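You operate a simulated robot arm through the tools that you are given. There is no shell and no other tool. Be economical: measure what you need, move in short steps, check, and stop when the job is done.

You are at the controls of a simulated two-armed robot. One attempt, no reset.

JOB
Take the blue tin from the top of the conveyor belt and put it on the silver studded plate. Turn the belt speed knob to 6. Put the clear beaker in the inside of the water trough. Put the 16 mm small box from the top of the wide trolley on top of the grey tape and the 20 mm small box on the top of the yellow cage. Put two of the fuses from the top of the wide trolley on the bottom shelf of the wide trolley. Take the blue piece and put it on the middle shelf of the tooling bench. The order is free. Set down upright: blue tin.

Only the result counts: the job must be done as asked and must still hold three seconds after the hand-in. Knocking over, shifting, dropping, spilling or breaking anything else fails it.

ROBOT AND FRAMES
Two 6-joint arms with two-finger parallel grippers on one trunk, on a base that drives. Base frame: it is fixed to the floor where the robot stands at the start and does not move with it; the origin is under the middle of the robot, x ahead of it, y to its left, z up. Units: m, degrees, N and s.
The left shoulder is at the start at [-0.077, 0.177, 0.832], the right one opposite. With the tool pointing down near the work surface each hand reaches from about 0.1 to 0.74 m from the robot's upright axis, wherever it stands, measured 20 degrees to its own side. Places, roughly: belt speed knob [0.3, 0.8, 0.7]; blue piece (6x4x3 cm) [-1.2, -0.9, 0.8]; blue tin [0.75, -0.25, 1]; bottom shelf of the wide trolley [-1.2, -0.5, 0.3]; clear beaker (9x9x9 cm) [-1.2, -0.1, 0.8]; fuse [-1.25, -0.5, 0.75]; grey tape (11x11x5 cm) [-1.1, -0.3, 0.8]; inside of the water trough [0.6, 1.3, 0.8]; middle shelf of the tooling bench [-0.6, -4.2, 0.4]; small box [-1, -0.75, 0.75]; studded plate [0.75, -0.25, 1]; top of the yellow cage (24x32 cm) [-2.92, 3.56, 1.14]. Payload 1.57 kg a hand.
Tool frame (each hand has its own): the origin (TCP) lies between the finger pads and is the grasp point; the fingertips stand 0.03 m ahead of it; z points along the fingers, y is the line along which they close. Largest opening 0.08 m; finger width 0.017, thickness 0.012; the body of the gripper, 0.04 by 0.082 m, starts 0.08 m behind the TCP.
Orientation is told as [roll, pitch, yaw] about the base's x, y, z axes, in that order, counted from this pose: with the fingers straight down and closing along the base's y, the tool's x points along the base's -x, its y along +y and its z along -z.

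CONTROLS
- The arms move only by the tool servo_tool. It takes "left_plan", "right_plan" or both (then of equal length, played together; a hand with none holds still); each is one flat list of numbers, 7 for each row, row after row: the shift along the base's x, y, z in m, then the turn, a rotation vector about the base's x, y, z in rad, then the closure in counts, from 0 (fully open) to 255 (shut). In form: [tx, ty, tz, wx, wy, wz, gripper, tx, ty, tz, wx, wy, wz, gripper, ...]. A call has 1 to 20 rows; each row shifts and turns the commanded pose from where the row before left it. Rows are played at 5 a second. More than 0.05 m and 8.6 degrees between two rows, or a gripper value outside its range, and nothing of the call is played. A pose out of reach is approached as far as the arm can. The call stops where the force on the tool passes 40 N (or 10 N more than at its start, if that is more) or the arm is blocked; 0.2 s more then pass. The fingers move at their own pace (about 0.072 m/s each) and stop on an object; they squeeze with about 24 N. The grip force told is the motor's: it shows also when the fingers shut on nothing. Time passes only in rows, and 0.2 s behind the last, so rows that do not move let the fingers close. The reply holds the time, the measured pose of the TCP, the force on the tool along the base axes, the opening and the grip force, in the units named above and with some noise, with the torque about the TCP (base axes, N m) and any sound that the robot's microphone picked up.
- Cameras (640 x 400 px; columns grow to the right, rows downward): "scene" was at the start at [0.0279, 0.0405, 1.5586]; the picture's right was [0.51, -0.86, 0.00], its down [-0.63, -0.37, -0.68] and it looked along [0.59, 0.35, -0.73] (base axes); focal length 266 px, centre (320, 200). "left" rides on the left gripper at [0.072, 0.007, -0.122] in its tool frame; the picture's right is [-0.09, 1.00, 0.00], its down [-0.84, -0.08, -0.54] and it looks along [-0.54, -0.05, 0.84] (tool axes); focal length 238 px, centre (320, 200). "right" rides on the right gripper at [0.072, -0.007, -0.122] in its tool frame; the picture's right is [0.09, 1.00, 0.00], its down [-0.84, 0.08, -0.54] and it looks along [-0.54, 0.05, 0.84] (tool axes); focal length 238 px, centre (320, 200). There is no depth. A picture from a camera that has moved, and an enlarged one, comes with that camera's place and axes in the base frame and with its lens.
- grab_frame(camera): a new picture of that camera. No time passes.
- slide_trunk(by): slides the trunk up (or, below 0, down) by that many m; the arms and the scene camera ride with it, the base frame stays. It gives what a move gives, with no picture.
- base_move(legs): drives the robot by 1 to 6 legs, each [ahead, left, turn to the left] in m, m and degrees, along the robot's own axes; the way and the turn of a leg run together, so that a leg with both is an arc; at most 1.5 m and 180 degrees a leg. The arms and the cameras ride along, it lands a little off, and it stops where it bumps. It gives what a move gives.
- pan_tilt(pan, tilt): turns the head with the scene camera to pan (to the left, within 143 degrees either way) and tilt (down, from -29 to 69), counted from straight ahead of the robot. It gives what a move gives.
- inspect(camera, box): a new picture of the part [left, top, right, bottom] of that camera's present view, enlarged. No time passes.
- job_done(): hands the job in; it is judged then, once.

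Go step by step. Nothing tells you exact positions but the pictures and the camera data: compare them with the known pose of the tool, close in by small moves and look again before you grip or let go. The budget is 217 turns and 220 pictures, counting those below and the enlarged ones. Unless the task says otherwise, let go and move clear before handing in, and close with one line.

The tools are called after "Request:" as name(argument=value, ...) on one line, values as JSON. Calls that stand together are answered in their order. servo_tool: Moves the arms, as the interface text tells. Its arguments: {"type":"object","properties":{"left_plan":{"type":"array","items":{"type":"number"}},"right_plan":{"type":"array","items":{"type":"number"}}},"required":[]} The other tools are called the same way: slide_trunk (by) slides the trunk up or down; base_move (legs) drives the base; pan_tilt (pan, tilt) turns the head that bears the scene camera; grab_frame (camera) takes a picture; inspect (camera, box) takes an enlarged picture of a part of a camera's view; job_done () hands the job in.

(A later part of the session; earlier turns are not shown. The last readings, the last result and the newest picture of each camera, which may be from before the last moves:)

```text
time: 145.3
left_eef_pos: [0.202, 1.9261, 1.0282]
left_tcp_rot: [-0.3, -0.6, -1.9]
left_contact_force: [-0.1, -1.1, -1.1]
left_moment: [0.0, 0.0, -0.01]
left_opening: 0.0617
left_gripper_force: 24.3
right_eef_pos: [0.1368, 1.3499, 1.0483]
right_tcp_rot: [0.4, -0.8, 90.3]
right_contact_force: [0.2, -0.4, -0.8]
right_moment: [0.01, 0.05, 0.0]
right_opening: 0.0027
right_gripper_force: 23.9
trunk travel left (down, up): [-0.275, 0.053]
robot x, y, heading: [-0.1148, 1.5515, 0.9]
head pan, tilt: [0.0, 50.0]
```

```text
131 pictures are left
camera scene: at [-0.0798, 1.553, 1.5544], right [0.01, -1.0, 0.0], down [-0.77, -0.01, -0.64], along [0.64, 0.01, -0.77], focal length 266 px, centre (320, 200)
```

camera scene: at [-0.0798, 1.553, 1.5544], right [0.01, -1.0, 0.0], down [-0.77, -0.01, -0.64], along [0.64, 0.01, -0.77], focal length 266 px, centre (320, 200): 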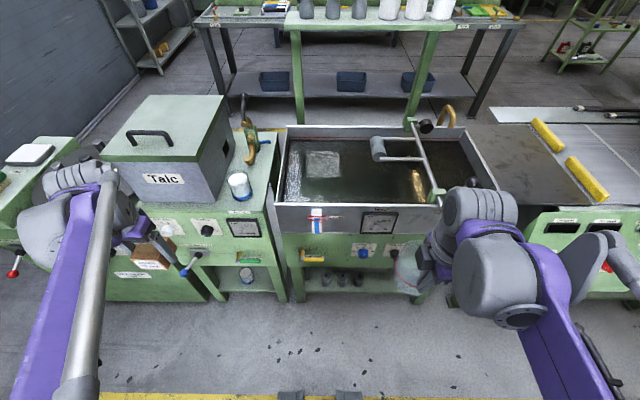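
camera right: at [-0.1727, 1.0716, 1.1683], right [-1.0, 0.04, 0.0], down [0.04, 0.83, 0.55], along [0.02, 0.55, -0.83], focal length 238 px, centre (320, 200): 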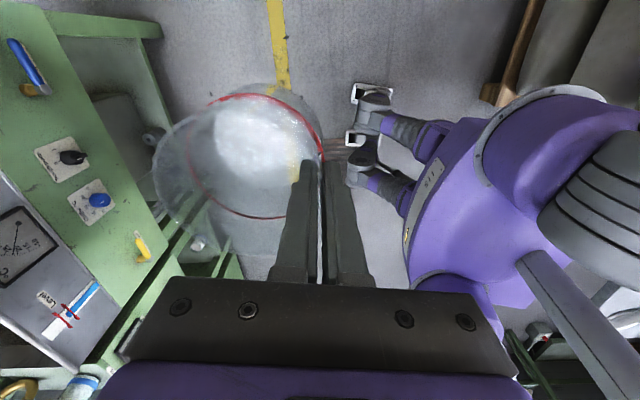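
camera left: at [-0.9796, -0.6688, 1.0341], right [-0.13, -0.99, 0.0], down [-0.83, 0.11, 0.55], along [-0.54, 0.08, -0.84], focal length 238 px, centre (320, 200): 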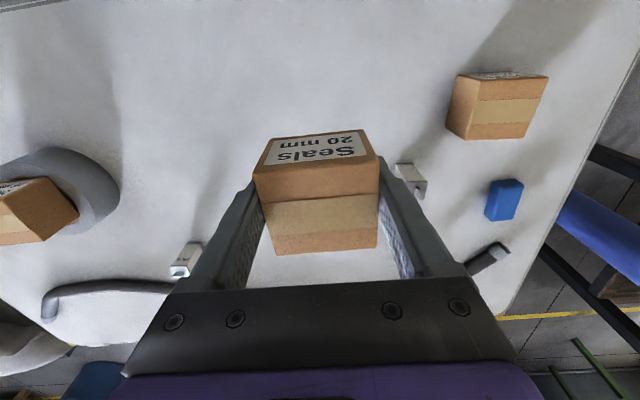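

Request:
servo_tool(right_plan=[0.02, 0.04, 0.01, 0, 0, 0, 255, 0.02, 0.04, 0.01, 0, 0, 0, 255, 0.02, 0.04, 0.005, 0, 0, 0, 255, 0.03, 0.035, 0, 0, 0, 0, 255, 0.04, 0.02, 0, 0, 0, 0, 255, 0.045, 0, 0, 0, 0, 0, 255, 0.045, 0, 0, 0, 0, 0, 255, 0.045, 0, 0, 0, 0, 0, 255, 0.045, 0, 0, 0, 0, 0, 255, 0.045, 0, 0, 0, 0, 0, 255, 0.045, 0, 0, 0, 0, 0, 255])

Request:
grab_frame(camera="scene")

Request:
grab_frame(camera="right")

```text
time: 147.7
left_eef_pos: [0.202, 1.9253, 1.0275]
left_tcp_rot: [-0.3, -0.6, -1.9]
left_contact_force: [0.1, 0.2, -1.4]
left_moment: [-0.02, 0.0, 0.0]
left_opening: 0.0616
left_gripper_force: 24.2
right_eef_pos: [0.5036, 1.517, 1.0583]
right_tcp_rot: [0.3, -0.8, 90.3]
right_contact_force: [-0.9, -0.2, -1.2]
right_moment: [0.01, 0.05, 0.01]
right_opening: 0.0025
right_gripper_force: 24.1
right hand out of reach, approached as far as the arm can: row 11
trunk travel left (down, up): [-0.275, 0.053]
robot x, y, heading: [-0.1148, 1.5534, 0.7]
head pan, tilt: [0.0, 50.0]
```

```text
130 pictures are left
camera scene: at [-0.08, 1.5525, 1.5544], right [0.01, -1.0, 0.0], down [-0.77, -0.01, -0.64], along [0.64, 0.01, -0.77], focal length 266 px, centre (320, 200)
```

scene: 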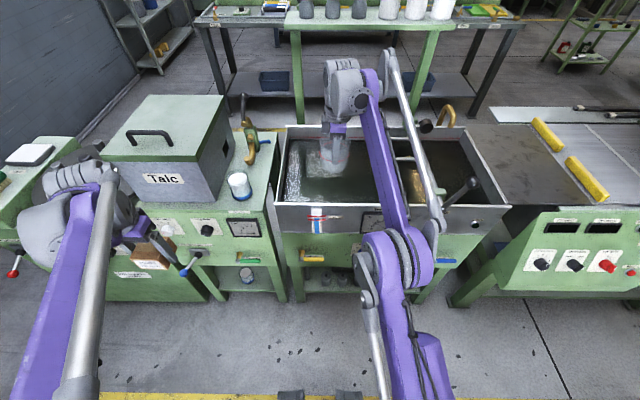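

```text
129 pictures are left
camera right: at [0.5098, 1.4439, 1.1795], right [-1.0, -0.1, 0.0], down [-0.08, 0.83, 0.55], along [-0.06, 0.55, -0.83], focal length 238 px, centre (320, 200)
```

right: 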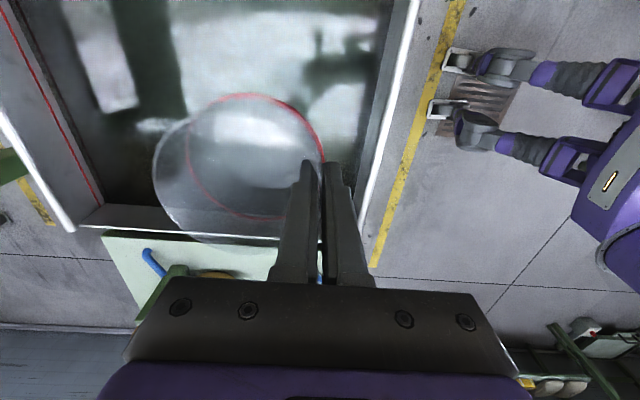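

The beaker is over the trough's free left half. Lower stepwise with force watch.

Request:
servo_tool(right_plan=[0.004, 0, -0.025, 0, 0, 0, 255, 0.004, 0, -0.025, 0, 0, 0, 255, 0.004, 0, -0.025, 0, 0, 0, 255, 0.003, 0, -0.02, 0, 0, 0, 255])

Request:
grab_frame(camera="right")

Request:
inspect(camera="scene", box=[250, 100, 410, 220])

```text
time: 148.7
left_eef_pos: [0.2018, 1.9252, 1.0273]
left_tcp_rot: [-0.3, -0.6, -1.9]
left_contact_force: [0.1, 0.6, -2.0]
left_moment: [0.03, 0.01, -0.02]
left_opening: 0.0617
left_gripper_force: 23.5
right_eef_pos: [0.5222, 1.5207, 0.9641]
right_tcp_rot: [0.3, -0.7, 90.4]
right_contact_force: [-0.7, -0.3, -0.5]
right_moment: [0.0, 0.07, -0.01]
right_opening: 0.0022
right_gripper_force: 23.6
trunk travel left (down, up): [-0.275, 0.053]
robot x, y, heading: [-0.1147, 1.5531, 0.7]
head pan, tilt: [0.0, 50.0]
```

```text
128 pictures are left
camera right: at [0.529, 1.4475, 1.0842], right [-1.0, -0.1, 0.0], down [-0.08, 0.83, 0.55], along [-0.06, 0.55, -0.83], focal length 238 px, centre (320, 200)
```

right: 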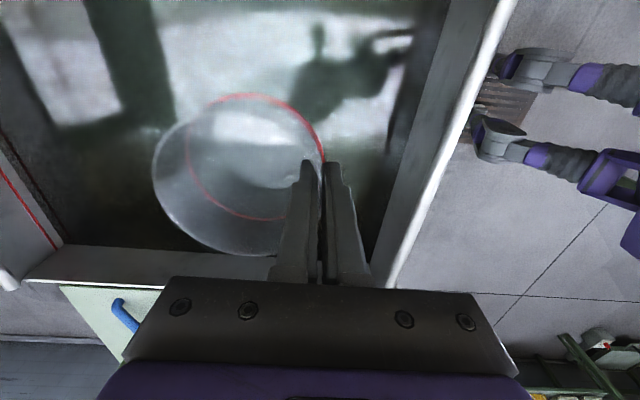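

```text
3.33 times, centred on (330, 160) of scene
camera zoom: at [-0.0796, 1.553, 1.5544], right [0.01, -1.0, 0.0], down [-0.77, -0.01, -0.64], along [0.64, 0.01, -0.77], focal length 887 px, centre (287, 333)
```

zoom: 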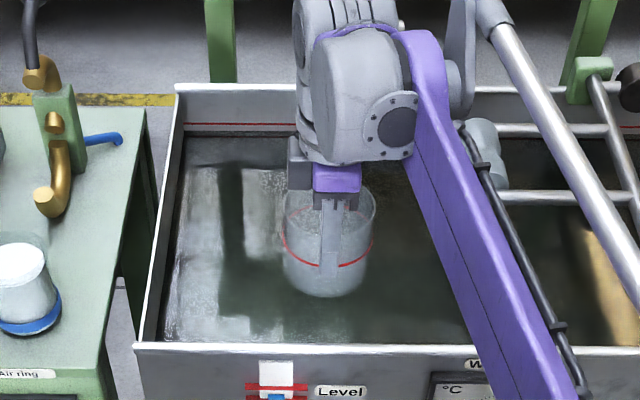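

Request:
servo_tool(right_plan=[0, 0, -0.02, 0, 0, 0, 255, 0, 0, -0.02, 0, 0, 0, 255, 0, 0, -0.01, 0, 0, 0, 255])

Request:
grab_frame(camera="right")

Request:
grab_frame(camera="scene")

```text
time: 149.5
left_eef_pos: [0.2009, 1.9264, 1.0281]
left_tcp_rot: [-0.4, -0.5, -1.9]
left_contact_force: [0.1, -0.1, -0.5]
left_moment: [0.01, -0.01, -0.01]
left_opening: 0.0616
left_gripper_force: 24.0
right_eef_pos: [0.5194, 1.5186, 0.914]
right_tcp_rot: [0.2, -0.9, 90.4]
right_contact_force: [-0.4, 0.7, -1.7]
right_moment: [-0.01, 0.05, 0.0]
right_opening: 0.0028
right_gripper_force: 24.0
trunk travel left (down, up): [-0.275, 0.053]
robot x, y, heading: [-0.1196, 1.5522, 1.0]
head pan, tilt: [0.0, 50.0]
```

```text
126 pictures are left
camera right: at [0.5277, 1.445, 1.0337], right [-1.0, -0.1, 0.0], down [-0.08, 0.83, 0.55], along [-0.06, 0.55, -0.83], focal length 238 px, centre (320, 200)
```

right: 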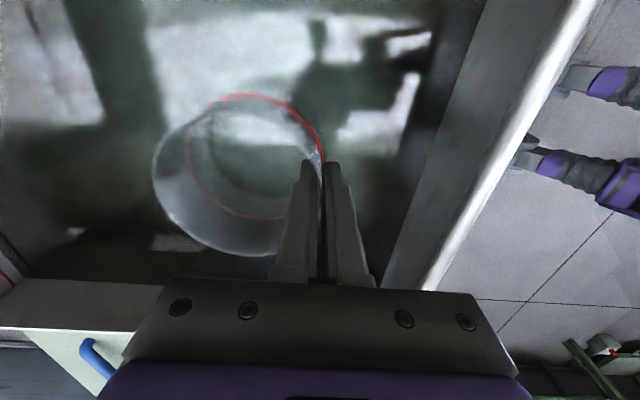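

```text
125 pictures are left
camera scene: at [-0.0797, 1.5531, 1.5544], right [0.01, -1.0, 0.0], down [-0.77, -0.01, -0.64], along [0.64, 0.01, -0.77], focal length 266 px, centre (320, 200)
```

scene: 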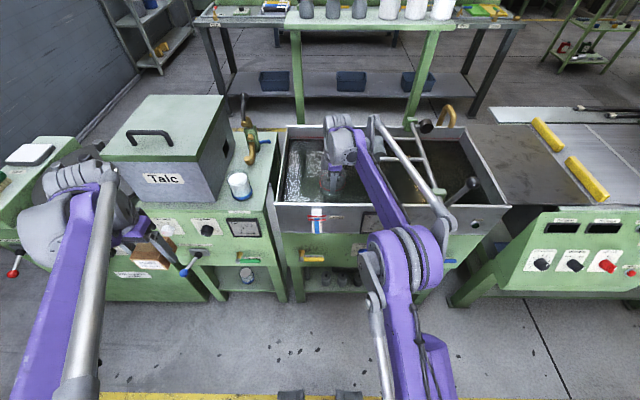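

Request:
inspect(camera="scene", box=[340, 100, 500, 260])

```text
2.50 times, centred on (420, 180) of scene
camera zoom: at [-0.0797, 1.5531, 1.5544], right [0.01, -1.0, 0.0], down [-0.77, -0.01, -0.64], along [0.64, 0.01, -0.77], focal length 666 px, centre (70, 250)
```

zoom: 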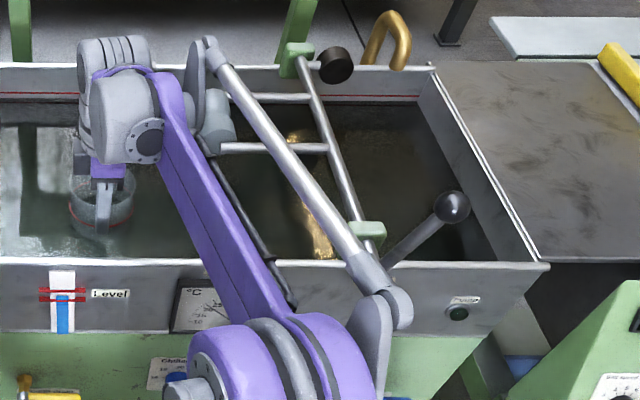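

The elbow is near the roller bracket; raise the trunk for margin, then continue lowering.

Request:
slide_trunk(by=0.05)

Request:
servo_tool(right_plan=[0, 0, -0.025, 0, 0, 0, 255, 0, 0, -0.025, 0, 0, 0, 255, 0, 0, -0.015, 0, 0, 0, 255])

Request:
servo_tool(right_plan=[0, 0, -0.01, 0, 0, 0, 255, 0, 0, -0.01, 0, 0, 0, 255])

Request:
grab_frame(camera="right")

Request:
inspect(camera="scene", box=[260, 100, 500, 260])

```text
time: 150.4
left_eef_pos: [0.2007, 1.9257, 1.0763]
left_tcp_rot: [-0.3, -0.5, -1.9]
left_contact_force: [0.2, -0.4, -1.7]
left_moment: [-0.02, -0.01, -0.05]
left_opening: 0.0614
left_gripper_force: 24.0
right_eef_pos: [0.5224, 1.5188, 0.9626]
right_tcp_rot: [0.3, -0.8, 90.3]
right_contact_force: [-0.5, -0.7, -1.4]
right_moment: [-0.03, 0.05, -0.02]
right_opening: 0.0025
right_gripper_force: 23.8
trunk travel left (down, up): [-0.325, 0.003]
robot x, y, heading: [-0.1172, 1.5512, 0.8]
head pan, tilt: [0.0, 50.0]
```

```text
time: 151.2
left_eef_pos: [0.2015, 1.9266, 1.0783]
left_tcp_rot: [-0.3, -0.5, -1.9]
left_contact_force: [-0.3, 0.0, -0.1]
left_moment: [0.01, 0.0, 0.02]
left_opening: 0.0615
left_gripper_force: 24.0
right_eef_pos: [0.5222, 1.5185, 0.8959]
right_tcp_rot: [0.3, -0.8, 90.3]
right_contact_force: [0.0, -0.9, -1.3]
right_moment: [-0.02, 0.06, -0.01]
right_opening: 0.0027
right_gripper_force: 23.7
trunk travel left (down, up): [-0.325, 0.003]
robot x, y, heading: [-0.1186, 1.5528, 0.5]
head pan, tilt: [0.0, 50.0]
```

```text
time: 151.8
left_eef_pos: [0.2014, 1.9253, 1.0773]
left_tcp_rot: [-0.4, -0.5, -1.8]
left_contact_force: [0.4, 0.5, -1.1]
left_moment: [0.0, 0.0, -0.01]
left_opening: 0.0614
left_gripper_force: 24.4
right_eef_pos: [0.5213, 1.5182, 0.8782]
right_tcp_rot: [0.4, -0.8, 90.3]
right_contact_force: [-0.4, -0.2, -0.9]
right_moment: [0.01, 0.03, 0.0]
right_opening: 0.003
right_gripper_force: 23.7
trunk travel left (down, up): [-0.325, 0.003]
robot x, y, heading: [-0.1154, 1.5529, 0.8]
head pan, tilt: [0.0, 50.0]
```

```text
123 pictures are left
camera right: at [0.5289, 1.4441, 0.9991], right [-1.0, -0.1, 0.0], down [-0.08, 0.83, 0.55], along [-0.06, 0.55, -0.83], focal length 238 px, centre (320, 200)
```

right: 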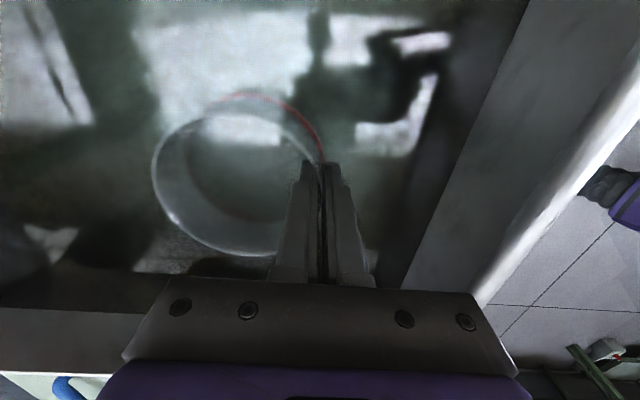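

```text
2.50 times, centred on (380, 180) of scene
camera zoom: at [-0.0819, 1.553, 1.6073], right [0.01, -1.0, 0.0], down [-0.77, -0.01, -0.64], along [0.64, 0.01, -0.77], focal length 666 px, centre (170, 250)
```

zoom: 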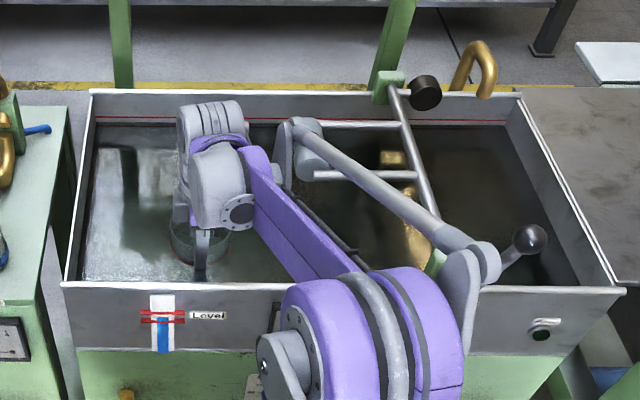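

Request:
servo_tool(right_plan=[0, 0, -0.01, 0, 0, 0, 255, 0, 0, -0.01, 0, 0, 0, 255])

Request:
servo_tool(right_plan=[0, 0, -0.01, 0, 0, 0, 255, 0, 0, -0.01, 0, 0, 0, 255])

Request:
grab_frame(camera="right")

```text
time: 152.4
left_eef_pos: [0.2026, 1.9255, 1.0772]
left_tcp_rot: [-0.3, -0.5, -1.9]
left_contact_force: [-0.3, 0.8, -0.9]
left_moment: [-0.01, 0.03, 0.01]
left_opening: 0.0614
left_gripper_force: 23.8
right_eef_pos: [0.523, 1.5196, 0.8576]
right_tcp_rot: [0.4, -0.8, 90.3]
right_contact_force: [-0.1, 0.7, -0.8]
right_moment: [0.01, 0.05, -0.01]
right_opening: 0.0028
right_gripper_force: 23.9
trunk travel left (down, up): [-0.325, 0.003]
robot x, y, heading: [-0.1196, 1.5525, 0.8]
head pan, tilt: [0.0, 50.0]
```

```text
time: 153.0
left_eef_pos: [0.2006, 1.9262, 1.0791]
left_tcp_rot: [-0.3, -0.7, -1.9]
left_contact_force: [-0.3, -0.8, -0.3]
left_moment: [-0.02, 0.0, 0.01]
left_opening: 0.0616
left_gripper_force: 24.5
right_eef_pos: [0.522, 1.5192, 0.8409]
right_tcp_rot: [0.1, -0.7, 90.3]
right_contact_force: [1.6, -0.6, 17.0]
right_moment: [0.12, -0.36, -0.02]
right_opening: 0.0026
right_gripper_force: 24.0
trunk travel left (down, up): [-0.325, 0.003]
robot x, y, heading: [-0.1207, 1.5548, 0.8]
head pan, tilt: [0.0, 50.0]
```

```text
121 pictures are left
camera right: at [0.5292, 1.446, 0.9609], right [-1.0, -0.1, 0.0], down [-0.08, 0.83, 0.55], along [-0.06, 0.55, -0.83], focal length 238 px, centre (320, 200)
```

right: 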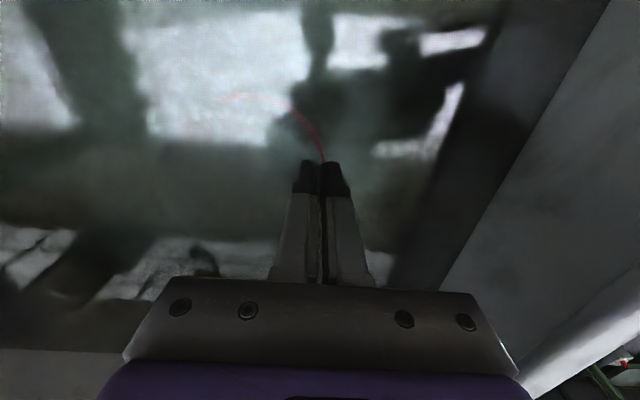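

Bottom reached. Open and lift out.

Request:
servo_tool(right_plan=[0, 0, 0.003, 0, 0, 0, 255, 0, 0, 0, 0, 0, 0, 180, 0, 0, 0, 0, 0, 0, 100, 0, 0, 0, 0, 0, 0, 60, 0, 0, 0, 0, 0, 0, 60, 0, 0, 0.02, 0, 0, 0, 60, 0, 0, 0.04, 0, 0, 0, 60, 0, 0, 0.04, 0, 0, 0, 60, 0, 0, 0.04, 0, 0, 0, 60, 0, 0, 0.04, 0, 0, 0, 60])

Request:
grab_frame(camera="right")

Request:
inspect(camera="scene", box=[260, 100, 500, 260])

```text
time: 155.2
left_eef_pos: [0.2018, 1.9269, 1.0773]
left_tcp_rot: [-0.4, -0.6, -1.9]
left_contact_force: [-1.1, 0.2, -1.3]
left_moment: [-0.03, 0.01, -0.02]
left_opening: 0.0616
left_gripper_force: 23.9
right_eef_pos: [0.5199, 1.5188, 1.0228]
right_tcp_rot: [0.4, -0.8, 90.2]
right_contact_force: [-0.6, -0.2, 0.3]
right_moment: [0.01, -0.04, 0.0]
right_opening: 0.0609
right_gripper_force: 0.1
trunk travel left (down, up): [-0.325, 0.003]
robot x, y, heading: [-0.1178, 1.5522, 0.7]
head pan, tilt: [0.0, 50.0]
```

```text
120 pictures are left
camera right: at [0.5277, 1.4451, 1.143], right [-1.0, -0.1, 0.0], down [-0.08, 0.83, 0.55], along [-0.06, 0.55, -0.83], focal length 238 px, centre (320, 200)
```

right: 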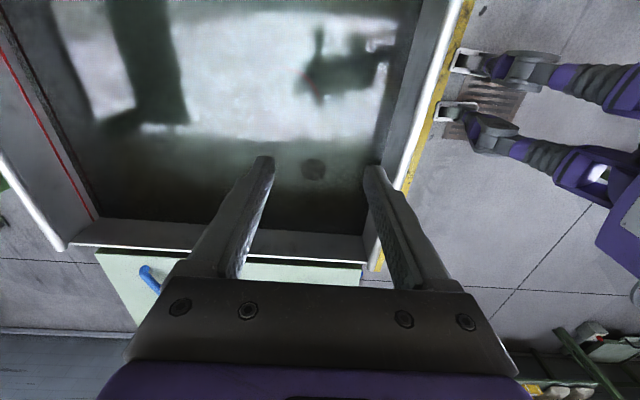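

```text
2.50 times, centred on (380, 180) of scene
camera zoom: at [-0.0828, 1.553, 1.6073], right [0.01, -1.0, 0.0], down [-0.77, -0.01, -0.64], along [0.64, 0.01, -0.77], focal length 666 px, centre (170, 250)
```

zoom: 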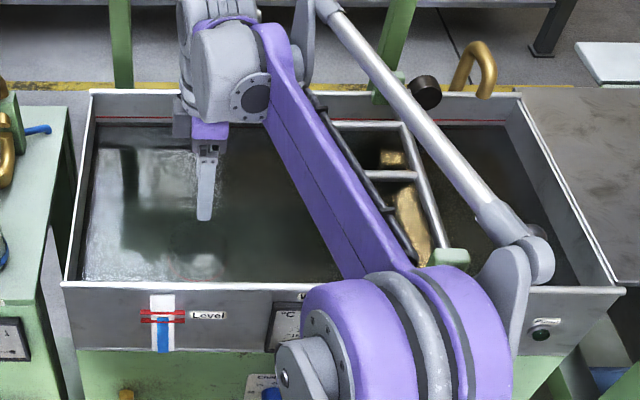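

The beaker rests on the trough bottom. Retract the right arm and drive toward the yellow cage.

Request:
servo_tool(right_plan=[0, 0, 0.04, 0, 0, 0, 0, -0.045, 0, 0.01, 0, 0, 0, 0, -0.045, 0, 0, 0, 0, 0, 0, -0.045, 0, 0, 0, 0, 0, 0, -0.045, 0, 0, 0, 0, 0, 0, -0.045, -0.02, 0, 0, 0, 0, 0, -0.045, -0.02, 0, 0, 0, 0, 0, -0.04, -0.03, 0, 0, 0, 0, 0, -0.03, -0.03, 0, 0, 0, 0, 0, 0, -0.04, 0, 0, 0, 0, 0])

Request:
base_move(legs=[[-0.5, 0, 0]])

Request:
pan_tilt(pan=135, tilt=25)

Request:
grab_frame(camera="scene")

Request:
pan_tilt(pan=90, tilt=25)

Request:
grab_frame(camera="scene")

```text
time: 157.4
left_eef_pos: [0.2023, 1.9268, 1.0775]
left_tcp_rot: [-0.4, -0.5, -1.9]
left_contact_force: [-0.3, 0.2, -0.6]
left_moment: [-0.04, 0.0, 0.02]
left_opening: 0.0617
left_gripper_force: 24.1
right_eef_pos: [0.1825, 1.3792, 1.0697]
right_tcp_rot: [0.3, -0.8, 90.4]
right_contact_force: [0.2, -0.7, -0.2]
right_moment: [0.02, 0.0, -0.03]
right_opening: 0.0801
right_gripper_force: 0.1
trunk travel left (down, up): [-0.325, 0.003]
robot x, y, heading: [-0.1182, 1.5558, 0.6]
head pan, tilt: [0.0, 50.0]
```

```text
time: 160.3
left_eef_pos: [-0.3001, 1.9188, 1.0775]
left_tcp_rot: [-0.3, -0.5, -2.1]
left_contact_force: [-0.4, 0.2, -1.2]
left_moment: [-0.01, 0.02, 0.01]
left_opening: 0.0615
left_gripper_force: 24.0
right_eef_pos: [-0.3202, 1.3726, 1.0699]
right_tcp_rot: [0.4, -0.7, 90.2]
right_contact_force: [1.0, -0.3, -0.1]
right_moment: [0.02, 0.0, -0.02]
right_opening: 0.0798
right_gripper_force: 0.0
trunk travel left (down, up): [-0.325, 0.003]
robot x, y, heading: [-0.6181, 1.5458, 0.5]
head pan, tilt: [0.0, 50.0]
```

```text
time: 162.5
left_eef_pos: [-0.2992, 1.9187, 1.0781]
left_tcp_rot: [-0.3, -0.5, -2.1]
left_contact_force: [1.3, 0.0, -0.4]
left_moment: [-0.02, -0.03, -0.04]
left_opening: 0.0616
left_gripper_force: 24.4
right_eef_pos: [-0.319, 1.3734, 1.0703]
right_tcp_rot: [0.3, -0.8, 90.1]
right_contact_force: [0.1, 0.3, 0.0]
right_moment: [-0.02, -0.03, -0.01]
right_opening: 0.08
right_gripper_force: 0.0
trunk travel left (down, up): [-0.325, 0.003]
robot x, y, heading: [-0.6167, 1.5453, 0.5]
head pan, tilt: [135.0, 25.0]
```

```text
118 pictures are left
camera scene: at [-0.7277, 1.6106, 1.6448], right [0.7, 0.71, 0.0], down [0.3, -0.3, -0.91], along [-0.65, 0.63, -0.42], focal length 266 px, centre (320, 200)
```

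scene: 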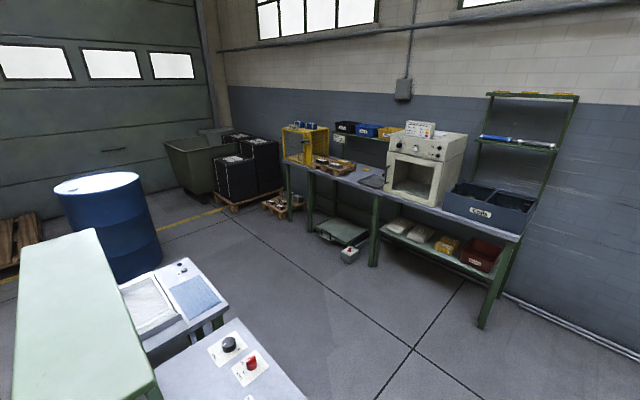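

```text
time: 163.6
left_eef_pos: [-0.299, 1.9188, 1.0772]
left_tcp_rot: [-0.3, -0.5, -2.1]
left_contact_force: [0.8, -0.3, 0.3]
left_moment: [0.0, 0.01, -0.02]
left_opening: 0.0617
left_gripper_force: 23.8
right_eef_pos: [-0.3195, 1.3718, 1.0697]
right_tcp_rot: [0.3, -0.9, 90.1]
right_contact_force: [-0.4, 0.5, 0.6]
right_moment: [-0.02, 0.02, -0.01]
right_opening: 0.0799
right_gripper_force: 0.1
trunk travel left (down, up): [-0.325, 0.003]
robot x, y, heading: [-0.6204, 1.5486, 0.6]
head pan, tilt: [90.0, 25.0]
```

```text
117 pictures are left
camera scene: at [-0.6629, 1.6383, 1.6448], right [1.0, 0.01, 0.0], down [0.0, -0.42, -0.91], along [-0.01, 0.91, -0.42], focal length 266 px, centre (320, 200)
```

scene: 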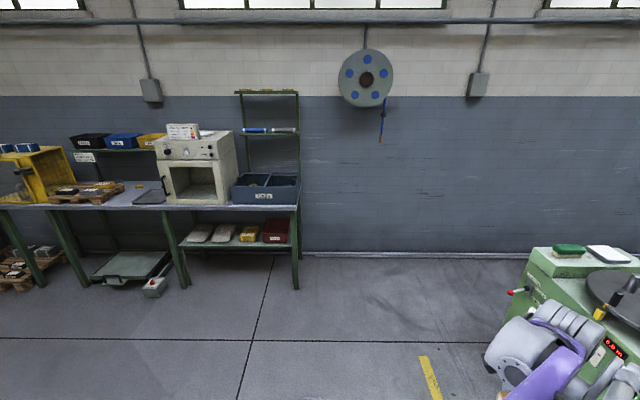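

Yellow cage is on the bench against the far wall. I'll turn to heading 90 and drive around the machine behind me.

Request:
base_move(legs=[[0.25, 0, 0], [0, 0, 89.5], [1.0, 0, 0], [0, 1.2, 0], [0, 1.1, 0]])

Request:
pan_tilt(pan=0, tilt=30)

Request:
grab_frame(camera="scene")

```text
time: 194.1
left_eef_pos: [-3.0663, 2.8455, 1.078]
left_tcp_rot: [-0.4, -0.5, 87.6]
left_contact_force: [-0.1, -0.4, -1.8]
left_moment: [-0.02, 0.05, 0.0]
left_opening: 0.0621
left_gripper_force: 23.9
right_eef_pos: [-2.5216, 2.8237, 1.0696]
right_tcp_rot: [0.2, -0.9, 179.8]
right_contact_force: [-0.4, -0.1, -0.8]
right_moment: [-0.02, -0.02, 0.0]
right_opening: 0.0801
right_gripper_force: 0.0
trunk travel left (down, up): [-0.325, 0.003]
robot x, y, heading: [-2.6978, 2.5253, 90.2]
head pan, tilt: [90.0, 25.0]
```

```text
time: 195.7
left_eef_pos: [-3.0677, 2.8459, 1.0778]
left_tcp_rot: [-0.3, -0.4, 87.6]
left_contact_force: [0.0, -0.3, -1.2]
left_moment: [-0.02, 0.03, 0.02]
left_opening: 0.0615
left_gripper_force: 23.7
right_eef_pos: [-2.5206, 2.8247, 1.0694]
right_tcp_rot: [0.3, -0.8, 179.8]
right_contact_force: [-0.6, 0.0, 0.0]
right_moment: [-0.02, 0.01, -0.01]
right_opening: 0.0801
right_gripper_force: 0.1
trunk travel left (down, up): [-0.325, 0.003]
robot x, y, heading: [-2.6948, 2.5264, 90.4]
head pan, tilt: [0.0, 30.0]
```

```text
116 pictures are left
camera scene: at [-2.6962, 2.5723, 1.6368], right [1.0, 0.01, 0.0], down [0.0, -0.5, -0.87], along [-0.01, 0.87, -0.5], focal length 266 px, centre (320, 200)
```

scene: 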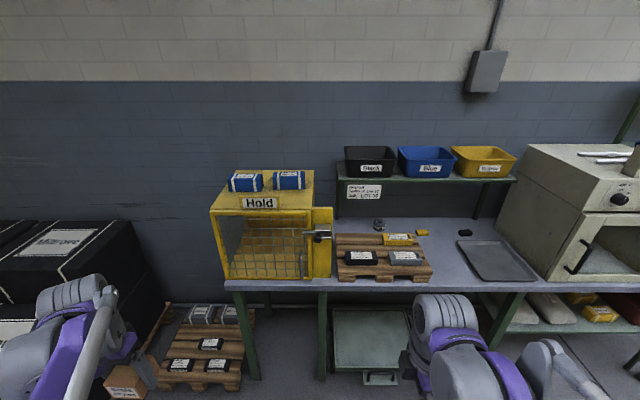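

The cage top has two blue packets at the back; a free strip is at the front. Raise the left hand, then approach.

Request:
servo_tool(left_plan=[0.03, 0, 0.035, 0, 0, 0, 180, 0.03, 0, 0.035, 0, 0, 0, 180, 0.03, 0, 0.035, 0, 0, 0, 180, 0.03, 0, 0.035, 0, 0, 0, 180])

Request:
base_move(legs=[[0, 0.06, 0], [0.3, 0, 0]])

Request:
grab_frame(camera="scene")

Request:
grab_frame(camera="left")

```text
time: 196.7
left_eef_pos: [-2.9484, 2.8455, 1.2161]
left_tcp_rot: [-0.2, -0.5, 87.6]
left_contact_force: [0.4, 0.0, -0.8]
left_moment: [-0.01, 0.03, -0.02]
left_opening: 0.0616
left_gripper_force: 24.1
right_eef_pos: [-2.5199, 2.8238, 1.0697]
right_tcp_rot: [0.3, -0.8, 179.8]
right_contact_force: [0.4, -0.6, 1.0]
right_moment: [-0.01, 0.01, 0.02]
right_opening: 0.0799
right_gripper_force: 0.0
trunk travel left (down, up): [-0.325, 0.003]
robot x, y, heading: [-2.6967, 2.528, 90.3]
head pan, tilt: [0.0, 30.0]
```

```text
time: 199.5
left_eef_pos: [-3.0086, 3.1331, 1.2157]
left_tcp_rot: [-0.3, -0.5, 87.5]
left_contact_force: [0.3, 0.8, -0.1]
left_moment: [-0.01, 0.01, 0.02]
left_opening: 0.0616
left_gripper_force: 24.3
right_eef_pos: [-2.5796, 3.1083, 1.0691]
right_tcp_rot: [0.3, -0.8, 179.5]
right_contact_force: [0.9, 0.0, -0.1]
right_moment: [0.01, -0.04, -0.01]
right_opening: 0.0799
right_gripper_force: 0.3
trunk travel left (down, up): [-0.325, 0.003]
robot x, y, heading: [-2.7566, 2.8102, 90.0]
head pan, tilt: [0.0, 30.0]
```

```text
115 pictures are left
camera scene: at [-2.7553, 2.8573, 1.6366], right [1.0, 0.0, 0.0], down [0.0, -0.5, -0.87], along [0.0, 0.87, -0.5], focal length 266 px, centre (320, 200)
```

scene: 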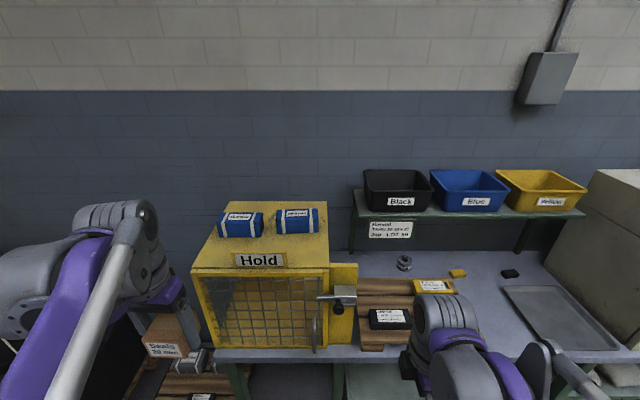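

```text
114 pictures are left
camera left: at [-3.0174, 3.0604, 1.338], right [-0.99, 0.14, 0.0], down [0.11, 0.83, 0.55], along [0.08, 0.54, -0.84], focal length 238 px, centre (320, 200)
```

left: 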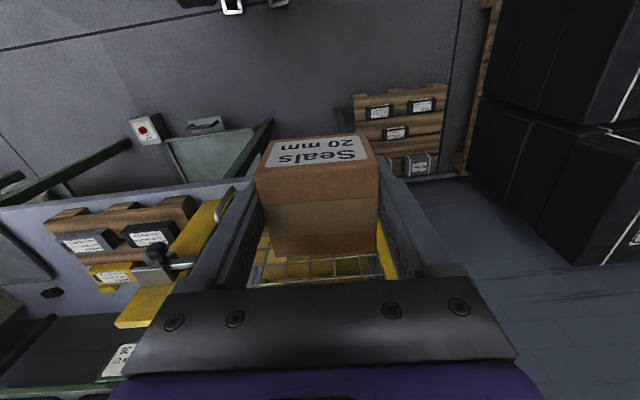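

Request:
inspect(camera="scene", box=[180, 190, 370, 310])

```text
3.33 times, centred on (275, 250) of scene
camera zoom: at [-2.7553, 2.8573, 1.6366], right [1.0, 0.0, 0.0], down [0.0, -0.5, -0.87], along [0.0, 0.87, -0.5], focal length 887 px, centre (470, 33)
```

zoom: 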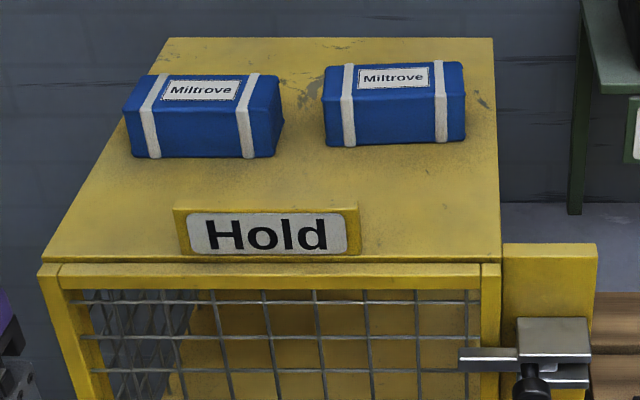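

A "Hold" sign stands at the front edge; I'll place the box behind it on the right, about (-2.79,3.43), top z≈1.145. Drive closer.

Request:
servo_tool(right_plan=[0.02, -0.04, 0, 0, 0, 0, 0, 0.02, -0.04, 0, 0, 0, 0, 0], left_plan=[0.04, 0, 0.015, 0, 0, 0, 180, 0.04, 0, 0.015, 0, 0, 0, 180])

Request:
base_move(legs=[[0.18, 0, 0]])

Request:
grab_frame(camera="scene")

```text
time: 200.1
left_eef_pos: [-2.9231, 3.1284, 1.2475]
left_tcp_rot: [-0.3, -0.5, 87.4]
left_contact_force: [-0.2, -0.2, -1.6]
left_moment: [0.0, -0.01, 0.01]
left_opening: 0.0616
left_gripper_force: 24.0
right_eef_pos: [-2.5371, 3.0304, 1.0714]
right_tcp_rot: [0.2, -0.8, 179.7]
right_contact_force: [-0.5, -0.5, 0.1]
right_moment: [-0.02, 0.02, -0.03]
right_opening: 0.08
right_gripper_force: 0.0
trunk travel left (down, up): [-0.325, 0.003]
robot x, y, heading: [-2.7532, 2.8129, 90.2]
head pan, tilt: [0.0, 30.0]
```

```text
time: 201.6
left_eef_pos: [-2.9264, 3.3026, 1.2472]
left_tcp_rot: [-0.3, -0.6, 87.8]
left_contact_force: [0.4, 0.7, -0.5]
left_moment: [-0.03, -0.01, -0.03]
left_opening: 0.0616
left_gripper_force: 23.8
right_eef_pos: [-2.5383, 3.2059, 1.0722]
right_tcp_rot: [0.4, -0.8, -180.0]
right_contact_force: [-0.5, -0.5, -0.6]
right_moment: [-0.01, -0.01, 0.0]
right_opening: 0.08
right_gripper_force: 0.1
trunk travel left (down, up): [-0.325, 0.003]
robot x, y, heading: [-2.7582, 2.9854, 90.5]
head pan, tilt: [0.0, 30.0]
```

```text
112 pictures are left
camera scene: at [-2.7565, 3.0326, 1.6366], right [1.0, 0.01, 0.0], down [0.0, -0.5, -0.87], along [-0.01, 0.87, -0.5], focal length 266 px, centre (320, 200)
```

scene: 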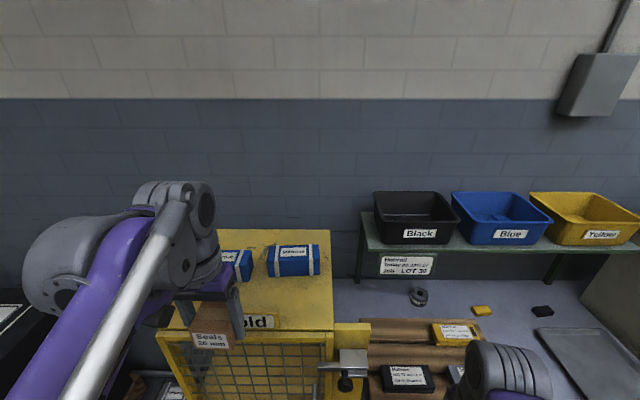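

Request:
servo_tool(left_plan=[0.01, 0, 0.03, 0, 0, 0, 180, 0.042, 0.0, 0, 0, 0, 0, 180, 0.042, 0.02, 0, 0, 0, 0, 180, 0.042, 0.025, 0, 0, 0, 0, 180, 0, 0.04, 0, 0, 0, 0, 180, 0, 0.042, 0, 0, 0, 0, 180])

Request:
grab_frame(camera="scene")

Request:
grab_frame(camera="left")

```text
time: 203.0
left_eef_pos: [-2.7917, 3.4319, 1.2744]
left_tcp_rot: [-0.2, -0.5, 87.8]
left_contact_force: [-0.3, 0.0, -1.7]
left_moment: [-0.04, -0.02, 0.0]
left_opening: 0.0613
left_gripper_force: 24.2
right_eef_pos: [-2.5397, 3.2096, 1.0721]
right_tcp_rot: [0.4, -0.8, -179.9]
right_contact_force: [0.4, -0.8, 0.0]
right_moment: [0.01, 0.0, -0.01]
right_opening: 0.0799
right_gripper_force: 0.1
trunk travel left (down, up): [-0.325, 0.003]
robot x, y, heading: [-2.7545, 2.9904, 90.5]
head pan, tilt: [0.0, 30.0]
```

```text
111 pictures are left
camera scene: at [-2.756, 3.0361, 1.6368], right [1.0, 0.01, 0.0], down [0.0, -0.5, -0.87], along [-0.01, 0.87, -0.5], focal length 266 px, centre (320, 200)
```

scene: 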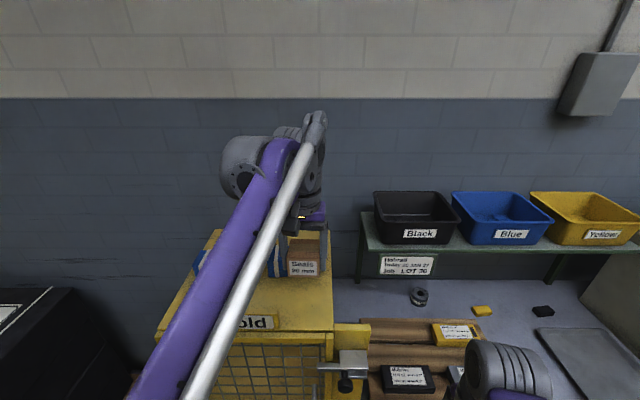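

```text
110 pictures are left
camera left: at [-2.8007, 3.3595, 1.3976], right [-0.99, 0.13, 0.0], down [0.11, 0.83, 0.55], along [0.08, 0.54, -0.84], focal length 238 px, centre (320, 200)
```

left: 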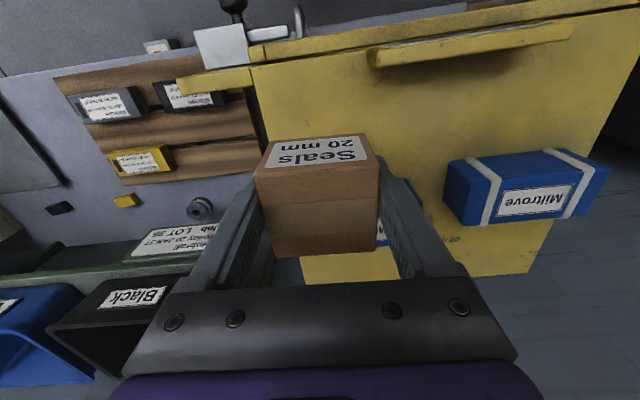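

Request:
servo_tool(left_plan=[-0.003, 0, -0.03, 0, 0, 0, 180, 0, 0, -0.03, 0, 0, 0, 180, 0, 0, -0.02, 0, 0, 0, 180, 0, 0, -0.008, 0, 0, 0, 180])

Request:
servo_tool(left_plan=[0, 0, -0.004, 0, 0, 0, 180, 0, 0, -0.003, 0, 0, 0, 180])

Request:
servo_tool(left_plan=[0, 0, -0.003, 0, 0, 0, 180])

Request:
inspect(camera="scene", box=[180, 190, 370, 340])

```text
time: 204.0
left_eef_pos: [-2.7947, 3.4296, 1.1879]
left_tcp_rot: [-0.3, -0.5, 87.8]
left_contact_force: [-0.1, 0.1, -1.8]
left_moment: [-0.03, 0.02, -0.02]
left_opening: 0.0616
left_gripper_force: 23.9
right_eef_pos: [-2.5392, 3.2084, 1.0715]
right_tcp_rot: [0.3, -0.9, -180.0]
right_contact_force: [-0.2, -0.5, 0.4]
right_moment: [0.01, -0.02, 0.0]
right_opening: 0.08
right_gripper_force: 0.0
trunk travel left (down, up): [-0.325, 0.003]
robot x, y, heading: [-2.7616, 2.9855, 90.5]
head pan, tilt: [0.0, 30.0]
```

```text
time: 204.6
left_eef_pos: [-2.7957, 3.4304, 1.1818]
left_tcp_rot: [-0.3, -0.5, 87.8]
left_contact_force: [-0.2, -0.1, -0.9]
left_moment: [-0.02, -0.03, -0.02]
left_opening: 0.0615
left_gripper_force: 23.9
right_eef_pos: [-2.5383, 3.2073, 1.0719]
right_tcp_rot: [0.3, -0.9, -180.0]
right_contact_force: [-0.5, 0.5, 0.5]
right_moment: [0.05, 0.01, -0.02]
right_opening: 0.0798
right_gripper_force: 0.1
trunk travel left (down, up): [-0.325, 0.003]
robot x, y, heading: [-2.7543, 2.987, 90.4]
head pan, tilt: [0.0, 30.0]
```

```text
time: 205.0
left_eef_pos: [-2.7943, 3.4302, 1.1784]
left_tcp_rot: [-0.3, -0.5, 87.8]
left_contact_force: [0.2, -0.5, -1.2]
left_moment: [-0.04, -0.01, 0.0]
left_opening: 0.0616
left_gripper_force: 24.4
right_eef_pos: [-2.539, 3.2069, 1.0715]
right_tcp_rot: [0.4, -0.7, -180.1]
right_contact_force: [1.0, -0.2, 0.0]
right_moment: [-0.03, 0.0, 0.03]
right_opening: 0.0801
right_gripper_force: 0.1
trunk travel left (down, up): [-0.325, 0.003]
robot x, y, heading: [-2.7556, 2.9859, 90.6]
head pan, tilt: [0.0, 30.0]
```

```text
2.67 times, centred on (275, 265) of scene
camera zoom: at [-2.7565, 3.0339, 1.6368], right [1.0, 0.01, 0.0], down [0.0, -0.5, -0.87], along [-0.01, 0.87, -0.5], focal length 710 px, centre (440, 27)
```

zoom: 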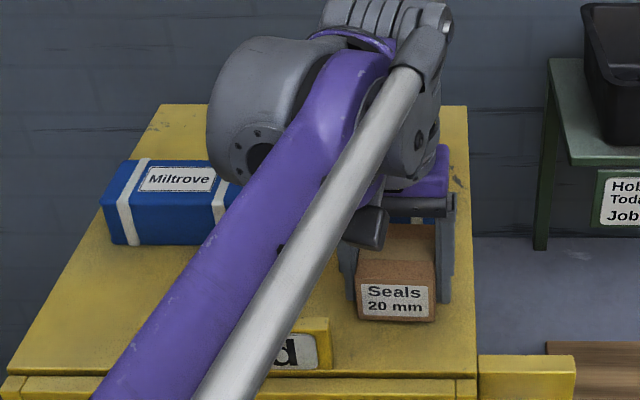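

Request:
servo_tool(left_plan=[0, 0, -0.003, 0, 0, 0, 180])

Request:
servo_tool(left_plan=[0, 0, -0.002, 0, 0, 0, 180])

Request:
servo_tool(left_plan=[0, 0, -0.002, 0, 0, 0, 180])

```text
time: 205.4
left_eef_pos: [-2.7934, 3.4301, 1.1747]
left_tcp_rot: [-0.3, -0.4, 87.7]
left_contact_force: [0.8, 0.0, -1.1]
left_moment: [0.01, -0.02, 0.03]
left_opening: 0.0617
left_gripper_force: 24.0
right_eef_pos: [-2.5399, 3.207, 1.0721]
right_tcp_rot: [0.3, -0.9, -180.0]
right_contact_force: [-0.1, -0.4, 0.5]
right_moment: [-0.02, -0.02, -0.01]
right_opening: 0.0798
right_gripper_force: 0.1
trunk travel left (down, up): [-0.325, 0.003]
robot x, y, heading: [-2.7557, 2.9852, 90.5]
head pan, tilt: [0.0, 30.0]
```

```text
time: 205.8
left_eef_pos: [-2.7945, 3.4298, 1.1739]
left_tcp_rot: [-0.3, -0.5, 87.9]
left_contact_force: [1.3, -0.7, -1.4]
left_moment: [0.02, 0.0, 0.0]
left_opening: 0.0616
left_gripper_force: 24.2
right_eef_pos: [-2.5392, 3.2078, 1.0725]
right_tcp_rot: [0.2, -0.8, -180.0]
right_contact_force: [-0.3, 0.3, 0.3]
right_moment: [0.02, -0.04, 0.0]
right_opening: 0.0799
right_gripper_force: 0.0
trunk travel left (down, up): [-0.325, 0.003]
robot x, y, heading: [-2.7565, 2.988, 90.4]
head pan, tilt: [0.0, 30.0]
```

```text
time: 206.2
left_eef_pos: [-2.7952, 3.4298, 1.1713]
left_tcp_rot: [-0.4, -0.5, 87.8]
left_contact_force: [-0.1, 0.2, -1.5]
left_moment: [0.02, 0.02, 0.01]
left_opening: 0.0616
left_gripper_force: 24.1
right_eef_pos: [-2.5396, 3.2073, 1.0708]
right_tcp_rot: [0.2, -0.8, -180.0]
right_contact_force: [0.0, -0.6, -0.1]
right_moment: [0.02, -0.01, 0.02]
right_opening: 0.0798
right_gripper_force: 0.0
trunk travel left (down, up): [-0.325, 0.003]
robot x, y, heading: [-2.7547, 2.9894, 90.6]
head pan, tilt: [0.0, 30.0]
```

Request:
servo_tool(left_plan=[0, 0, -0.003, 0, 0, 0, 180])

Request:
servo_tool(left_plan=[0, 0, -0.003, 0, 0, 0, 180])

Request:
inspect(camera="scene", box=[260, 230, 340, 310])

```text
time: 206.6
left_eef_pos: [-2.7946, 3.4314, 1.1698]
left_tcp_rot: [-0.4, -0.7, 87.7]
left_contact_force: [-0.6, 3.9, 22.6]
left_moment: [0.02, 0.52, -0.04]
left_opening: 0.0617
left_gripper_force: 23.7
right_eef_pos: [-2.5387, 3.2069, 1.0723]
right_tcp_rot: [0.3, -0.8, -180.0]
right_contact_force: [-0.2, -0.8, -0.5]
right_moment: [-0.01, 0.01, -0.02]
right_opening: 0.08
right_gripper_force: 0.0
trunk travel left (down, up): [-0.325, 0.003]
robot x, y, heading: [-2.753, 2.9887, 90.3]
head pan, tilt: [0.0, 30.0]
```

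```text
time: 206.9
left_eef_pos: [-2.7935, 3.4293, 1.1699]
left_tcp_rot: [-0.2, -0.7, 87.8]
left_contact_force: [1.2, 4.3, 25.0]
left_moment: [-0.19, 0.51, 0.0]
left_opening: 0.0619
left_gripper_force: 24.0
right_eef_pos: [-2.5387, 3.2067, 1.0724]
right_tcp_rot: [0.3, -0.7, -180.0]
right_contact_force: [-0.8, -0.7, -0.5]
right_moment: [-0.02, -0.02, -0.02]
right_opening: 0.0798
right_gripper_force: 0.0
trunk travel left (down, up): [-0.325, 0.003]
robot x, y, heading: [-2.7565, 2.9898, 90.0]
head pan, tilt: [0.0, 30.0]
stopped in row 1 (left hand): the force on the tool passed its limit at 47 N (the readings are from after the stop); the commanded pose is now the measured one
```

```text
5.00 times, centred on (300, 270) of scene
camera zoom: at [-2.756, 3.0324, 1.6369], right [1.0, 0.01, 0.0], down [0.0, -0.5, -0.87], along [-0.01, 0.87, -0.5], focal length 1331 px, centre (420, -150)
```

zoom: 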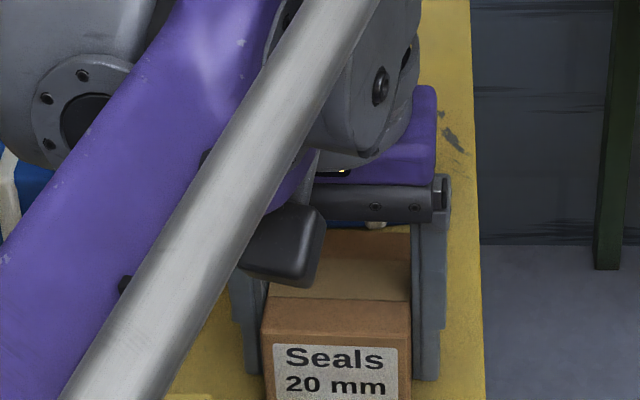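

Contact made. Release and lift clear.

Request:
servo_tool(left_plan=[0, 0, 0.002, 0, 0, 0, 180, 0, 0, 0, 0, 0, 0, 100, 0, 0, 0, 0, 0, 0, 0, 0, 0, 0, 0, 0, 0, 0, 0, 0, 0.02, 0, 0, 0, 0, 0, 0, 0.04, 0, 0, 0, 0, 0, 0, 0.04, 0, 0, 0, 0, 0, -0.04, 0, 0, 0, 0, 0, -0.02, -0.04, 0, 0, 0, 0, 0, -0.03, -0.04, 0, 0, 0, 0, 0, -0.03, -0.03, 0, 0, 0, 0, 0])

Request:
base_move(legs=[[-0.35, 0, 0]])

Request:
grab_frame(camera="scene")

```text
time: 209.3
left_eef_pos: [-2.8735, 3.279, 1.2704]
left_tcp_rot: [-0.2, -0.7, 87.7]
left_contact_force: [0.4, -0.3, 0.3]
left_moment: [0.01, 0.01, 0.0]
left_opening: 0.08
left_gripper_force: 0.1
right_eef_pos: [-2.5395, 3.2067, 1.0728]
right_tcp_rot: [0.3, -0.8, -180.0]
right_contact_force: [0.0, 1.2, 0.0]
right_moment: [0.03, -0.04, 0.02]
right_opening: 0.0799
right_gripper_force: 0.1
trunk travel left (down, up): [-0.325, 0.003]
robot x, y, heading: [-2.7597, 2.9864, 90.3]
head pan, tilt: [0.0, 30.0]
```

```text
time: 211.6
left_eef_pos: [-2.8709, 2.9265, 1.272]
left_tcp_rot: [-0.3, -0.6, 87.9]
left_contact_force: [-0.6, -0.3, 0.6]
left_moment: [0.02, 0.01, -0.04]
left_opening: 0.0799
left_gripper_force: 0.0
right_eef_pos: [-2.5364, 2.8541, 1.0728]
right_tcp_rot: [0.2, -0.8, -179.8]
right_contact_force: [-0.7, 0.9, 0.0]
right_moment: [0.0, -0.02, 0.03]
right_opening: 0.08
right_gripper_force: 0.0
trunk travel left (down, up): [-0.325, 0.003]
robot x, y, heading: [-2.7528, 2.6316, 90.7]
head pan, tilt: [0.0, 30.0]
```

```text
107 pictures are left
camera scene: at [-2.7532, 2.6798, 1.637], right [1.0, 0.01, 0.0], down [0.01, -0.5, -0.87], along [-0.01, 0.87, -0.5], focal length 266 px, centre (320, 200)
```

scene: 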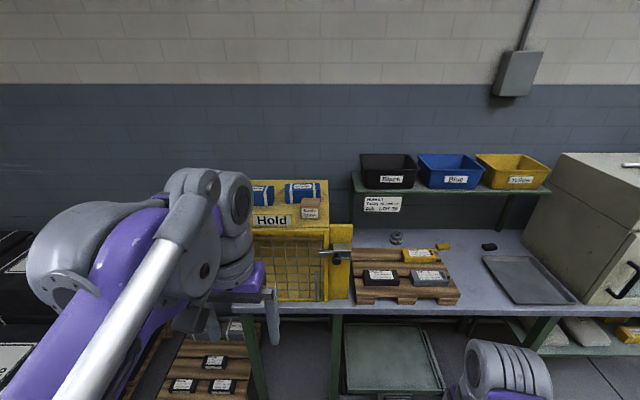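

The 20 mm box stands on the cage. Drive back to the trolley for the fuses and the blue piece.

Request:
base_move(legs=[[0, -1.2, 0], [0, -1.12, 0], [-1.5, 0, 0], [-1.4, 0, 0]])

Request:
pan_tilt(pan=90, tilt=40)

Request:
grab_frame(camera="scene")

```text
time: 245.9
left_eef_pos: [-0.5076, 0.0304, 1.2721]
left_tcp_rot: [-0.2, -0.5, 88.2]
left_contact_force: [0.5, -1.0, 0.3]
left_moment: [-0.05, 0.03, -0.01]
left_opening: 0.08
left_gripper_force: 0.0
right_eef_pos: [-0.1726, -0.0413, 1.0727]
right_tcp_rot: [0.3, -0.8, -179.5]
right_contact_force: [-0.2, -0.1, -0.2]
right_moment: [-0.01, 0.01, 0.01]
right_opening: 0.0797
right_gripper_force: 0.0
trunk travel left (down, up): [-0.325, 0.003]
robot x, y, heading: [-0.3856, -0.2631, 91.1]
head pan, tilt: [0.0, 30.0]
```

```text
time: 247.6
left_eef_pos: [-0.5086, 0.0315, 1.2715]
left_tcp_rot: [-0.3, -0.6, 88.2]
left_contact_force: [0.1, 0.0, 0.1]
left_moment: [0.02, 0.0, -0.01]
left_opening: 0.0803
left_gripper_force: 0.0
right_eef_pos: [-0.173, -0.0402, 1.0729]
right_tcp_rot: [0.3, -0.9, -179.5]
right_contact_force: [-0.6, 0.3, 0.2]
right_moment: [0.01, 0.03, 0.01]
right_opening: 0.08
right_gripper_force: 0.0
trunk travel left (down, up): [-0.325, 0.003]
robot x, y, heading: [-0.3895, -0.263, 90.9]
head pan, tilt: [90.0, 40.0]
```

```text
106 pictures are left
camera scene: at [-0.4728, -0.3079, 1.6215], right [-0.02, 1.0, 0.0], down [0.64, 0.01, -0.77], along [-0.77, -0.01, -0.64], focal length 266 px, centre (320, 200)
```

scene: 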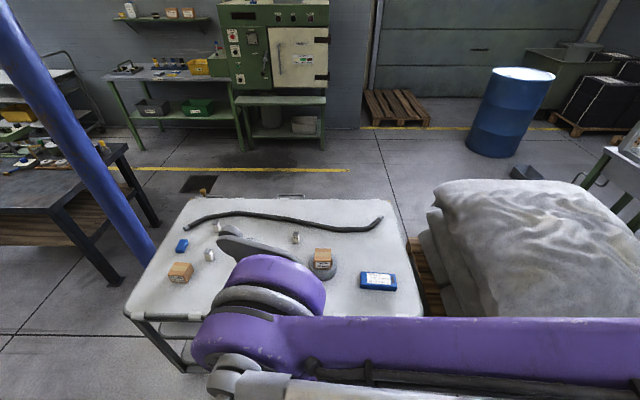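

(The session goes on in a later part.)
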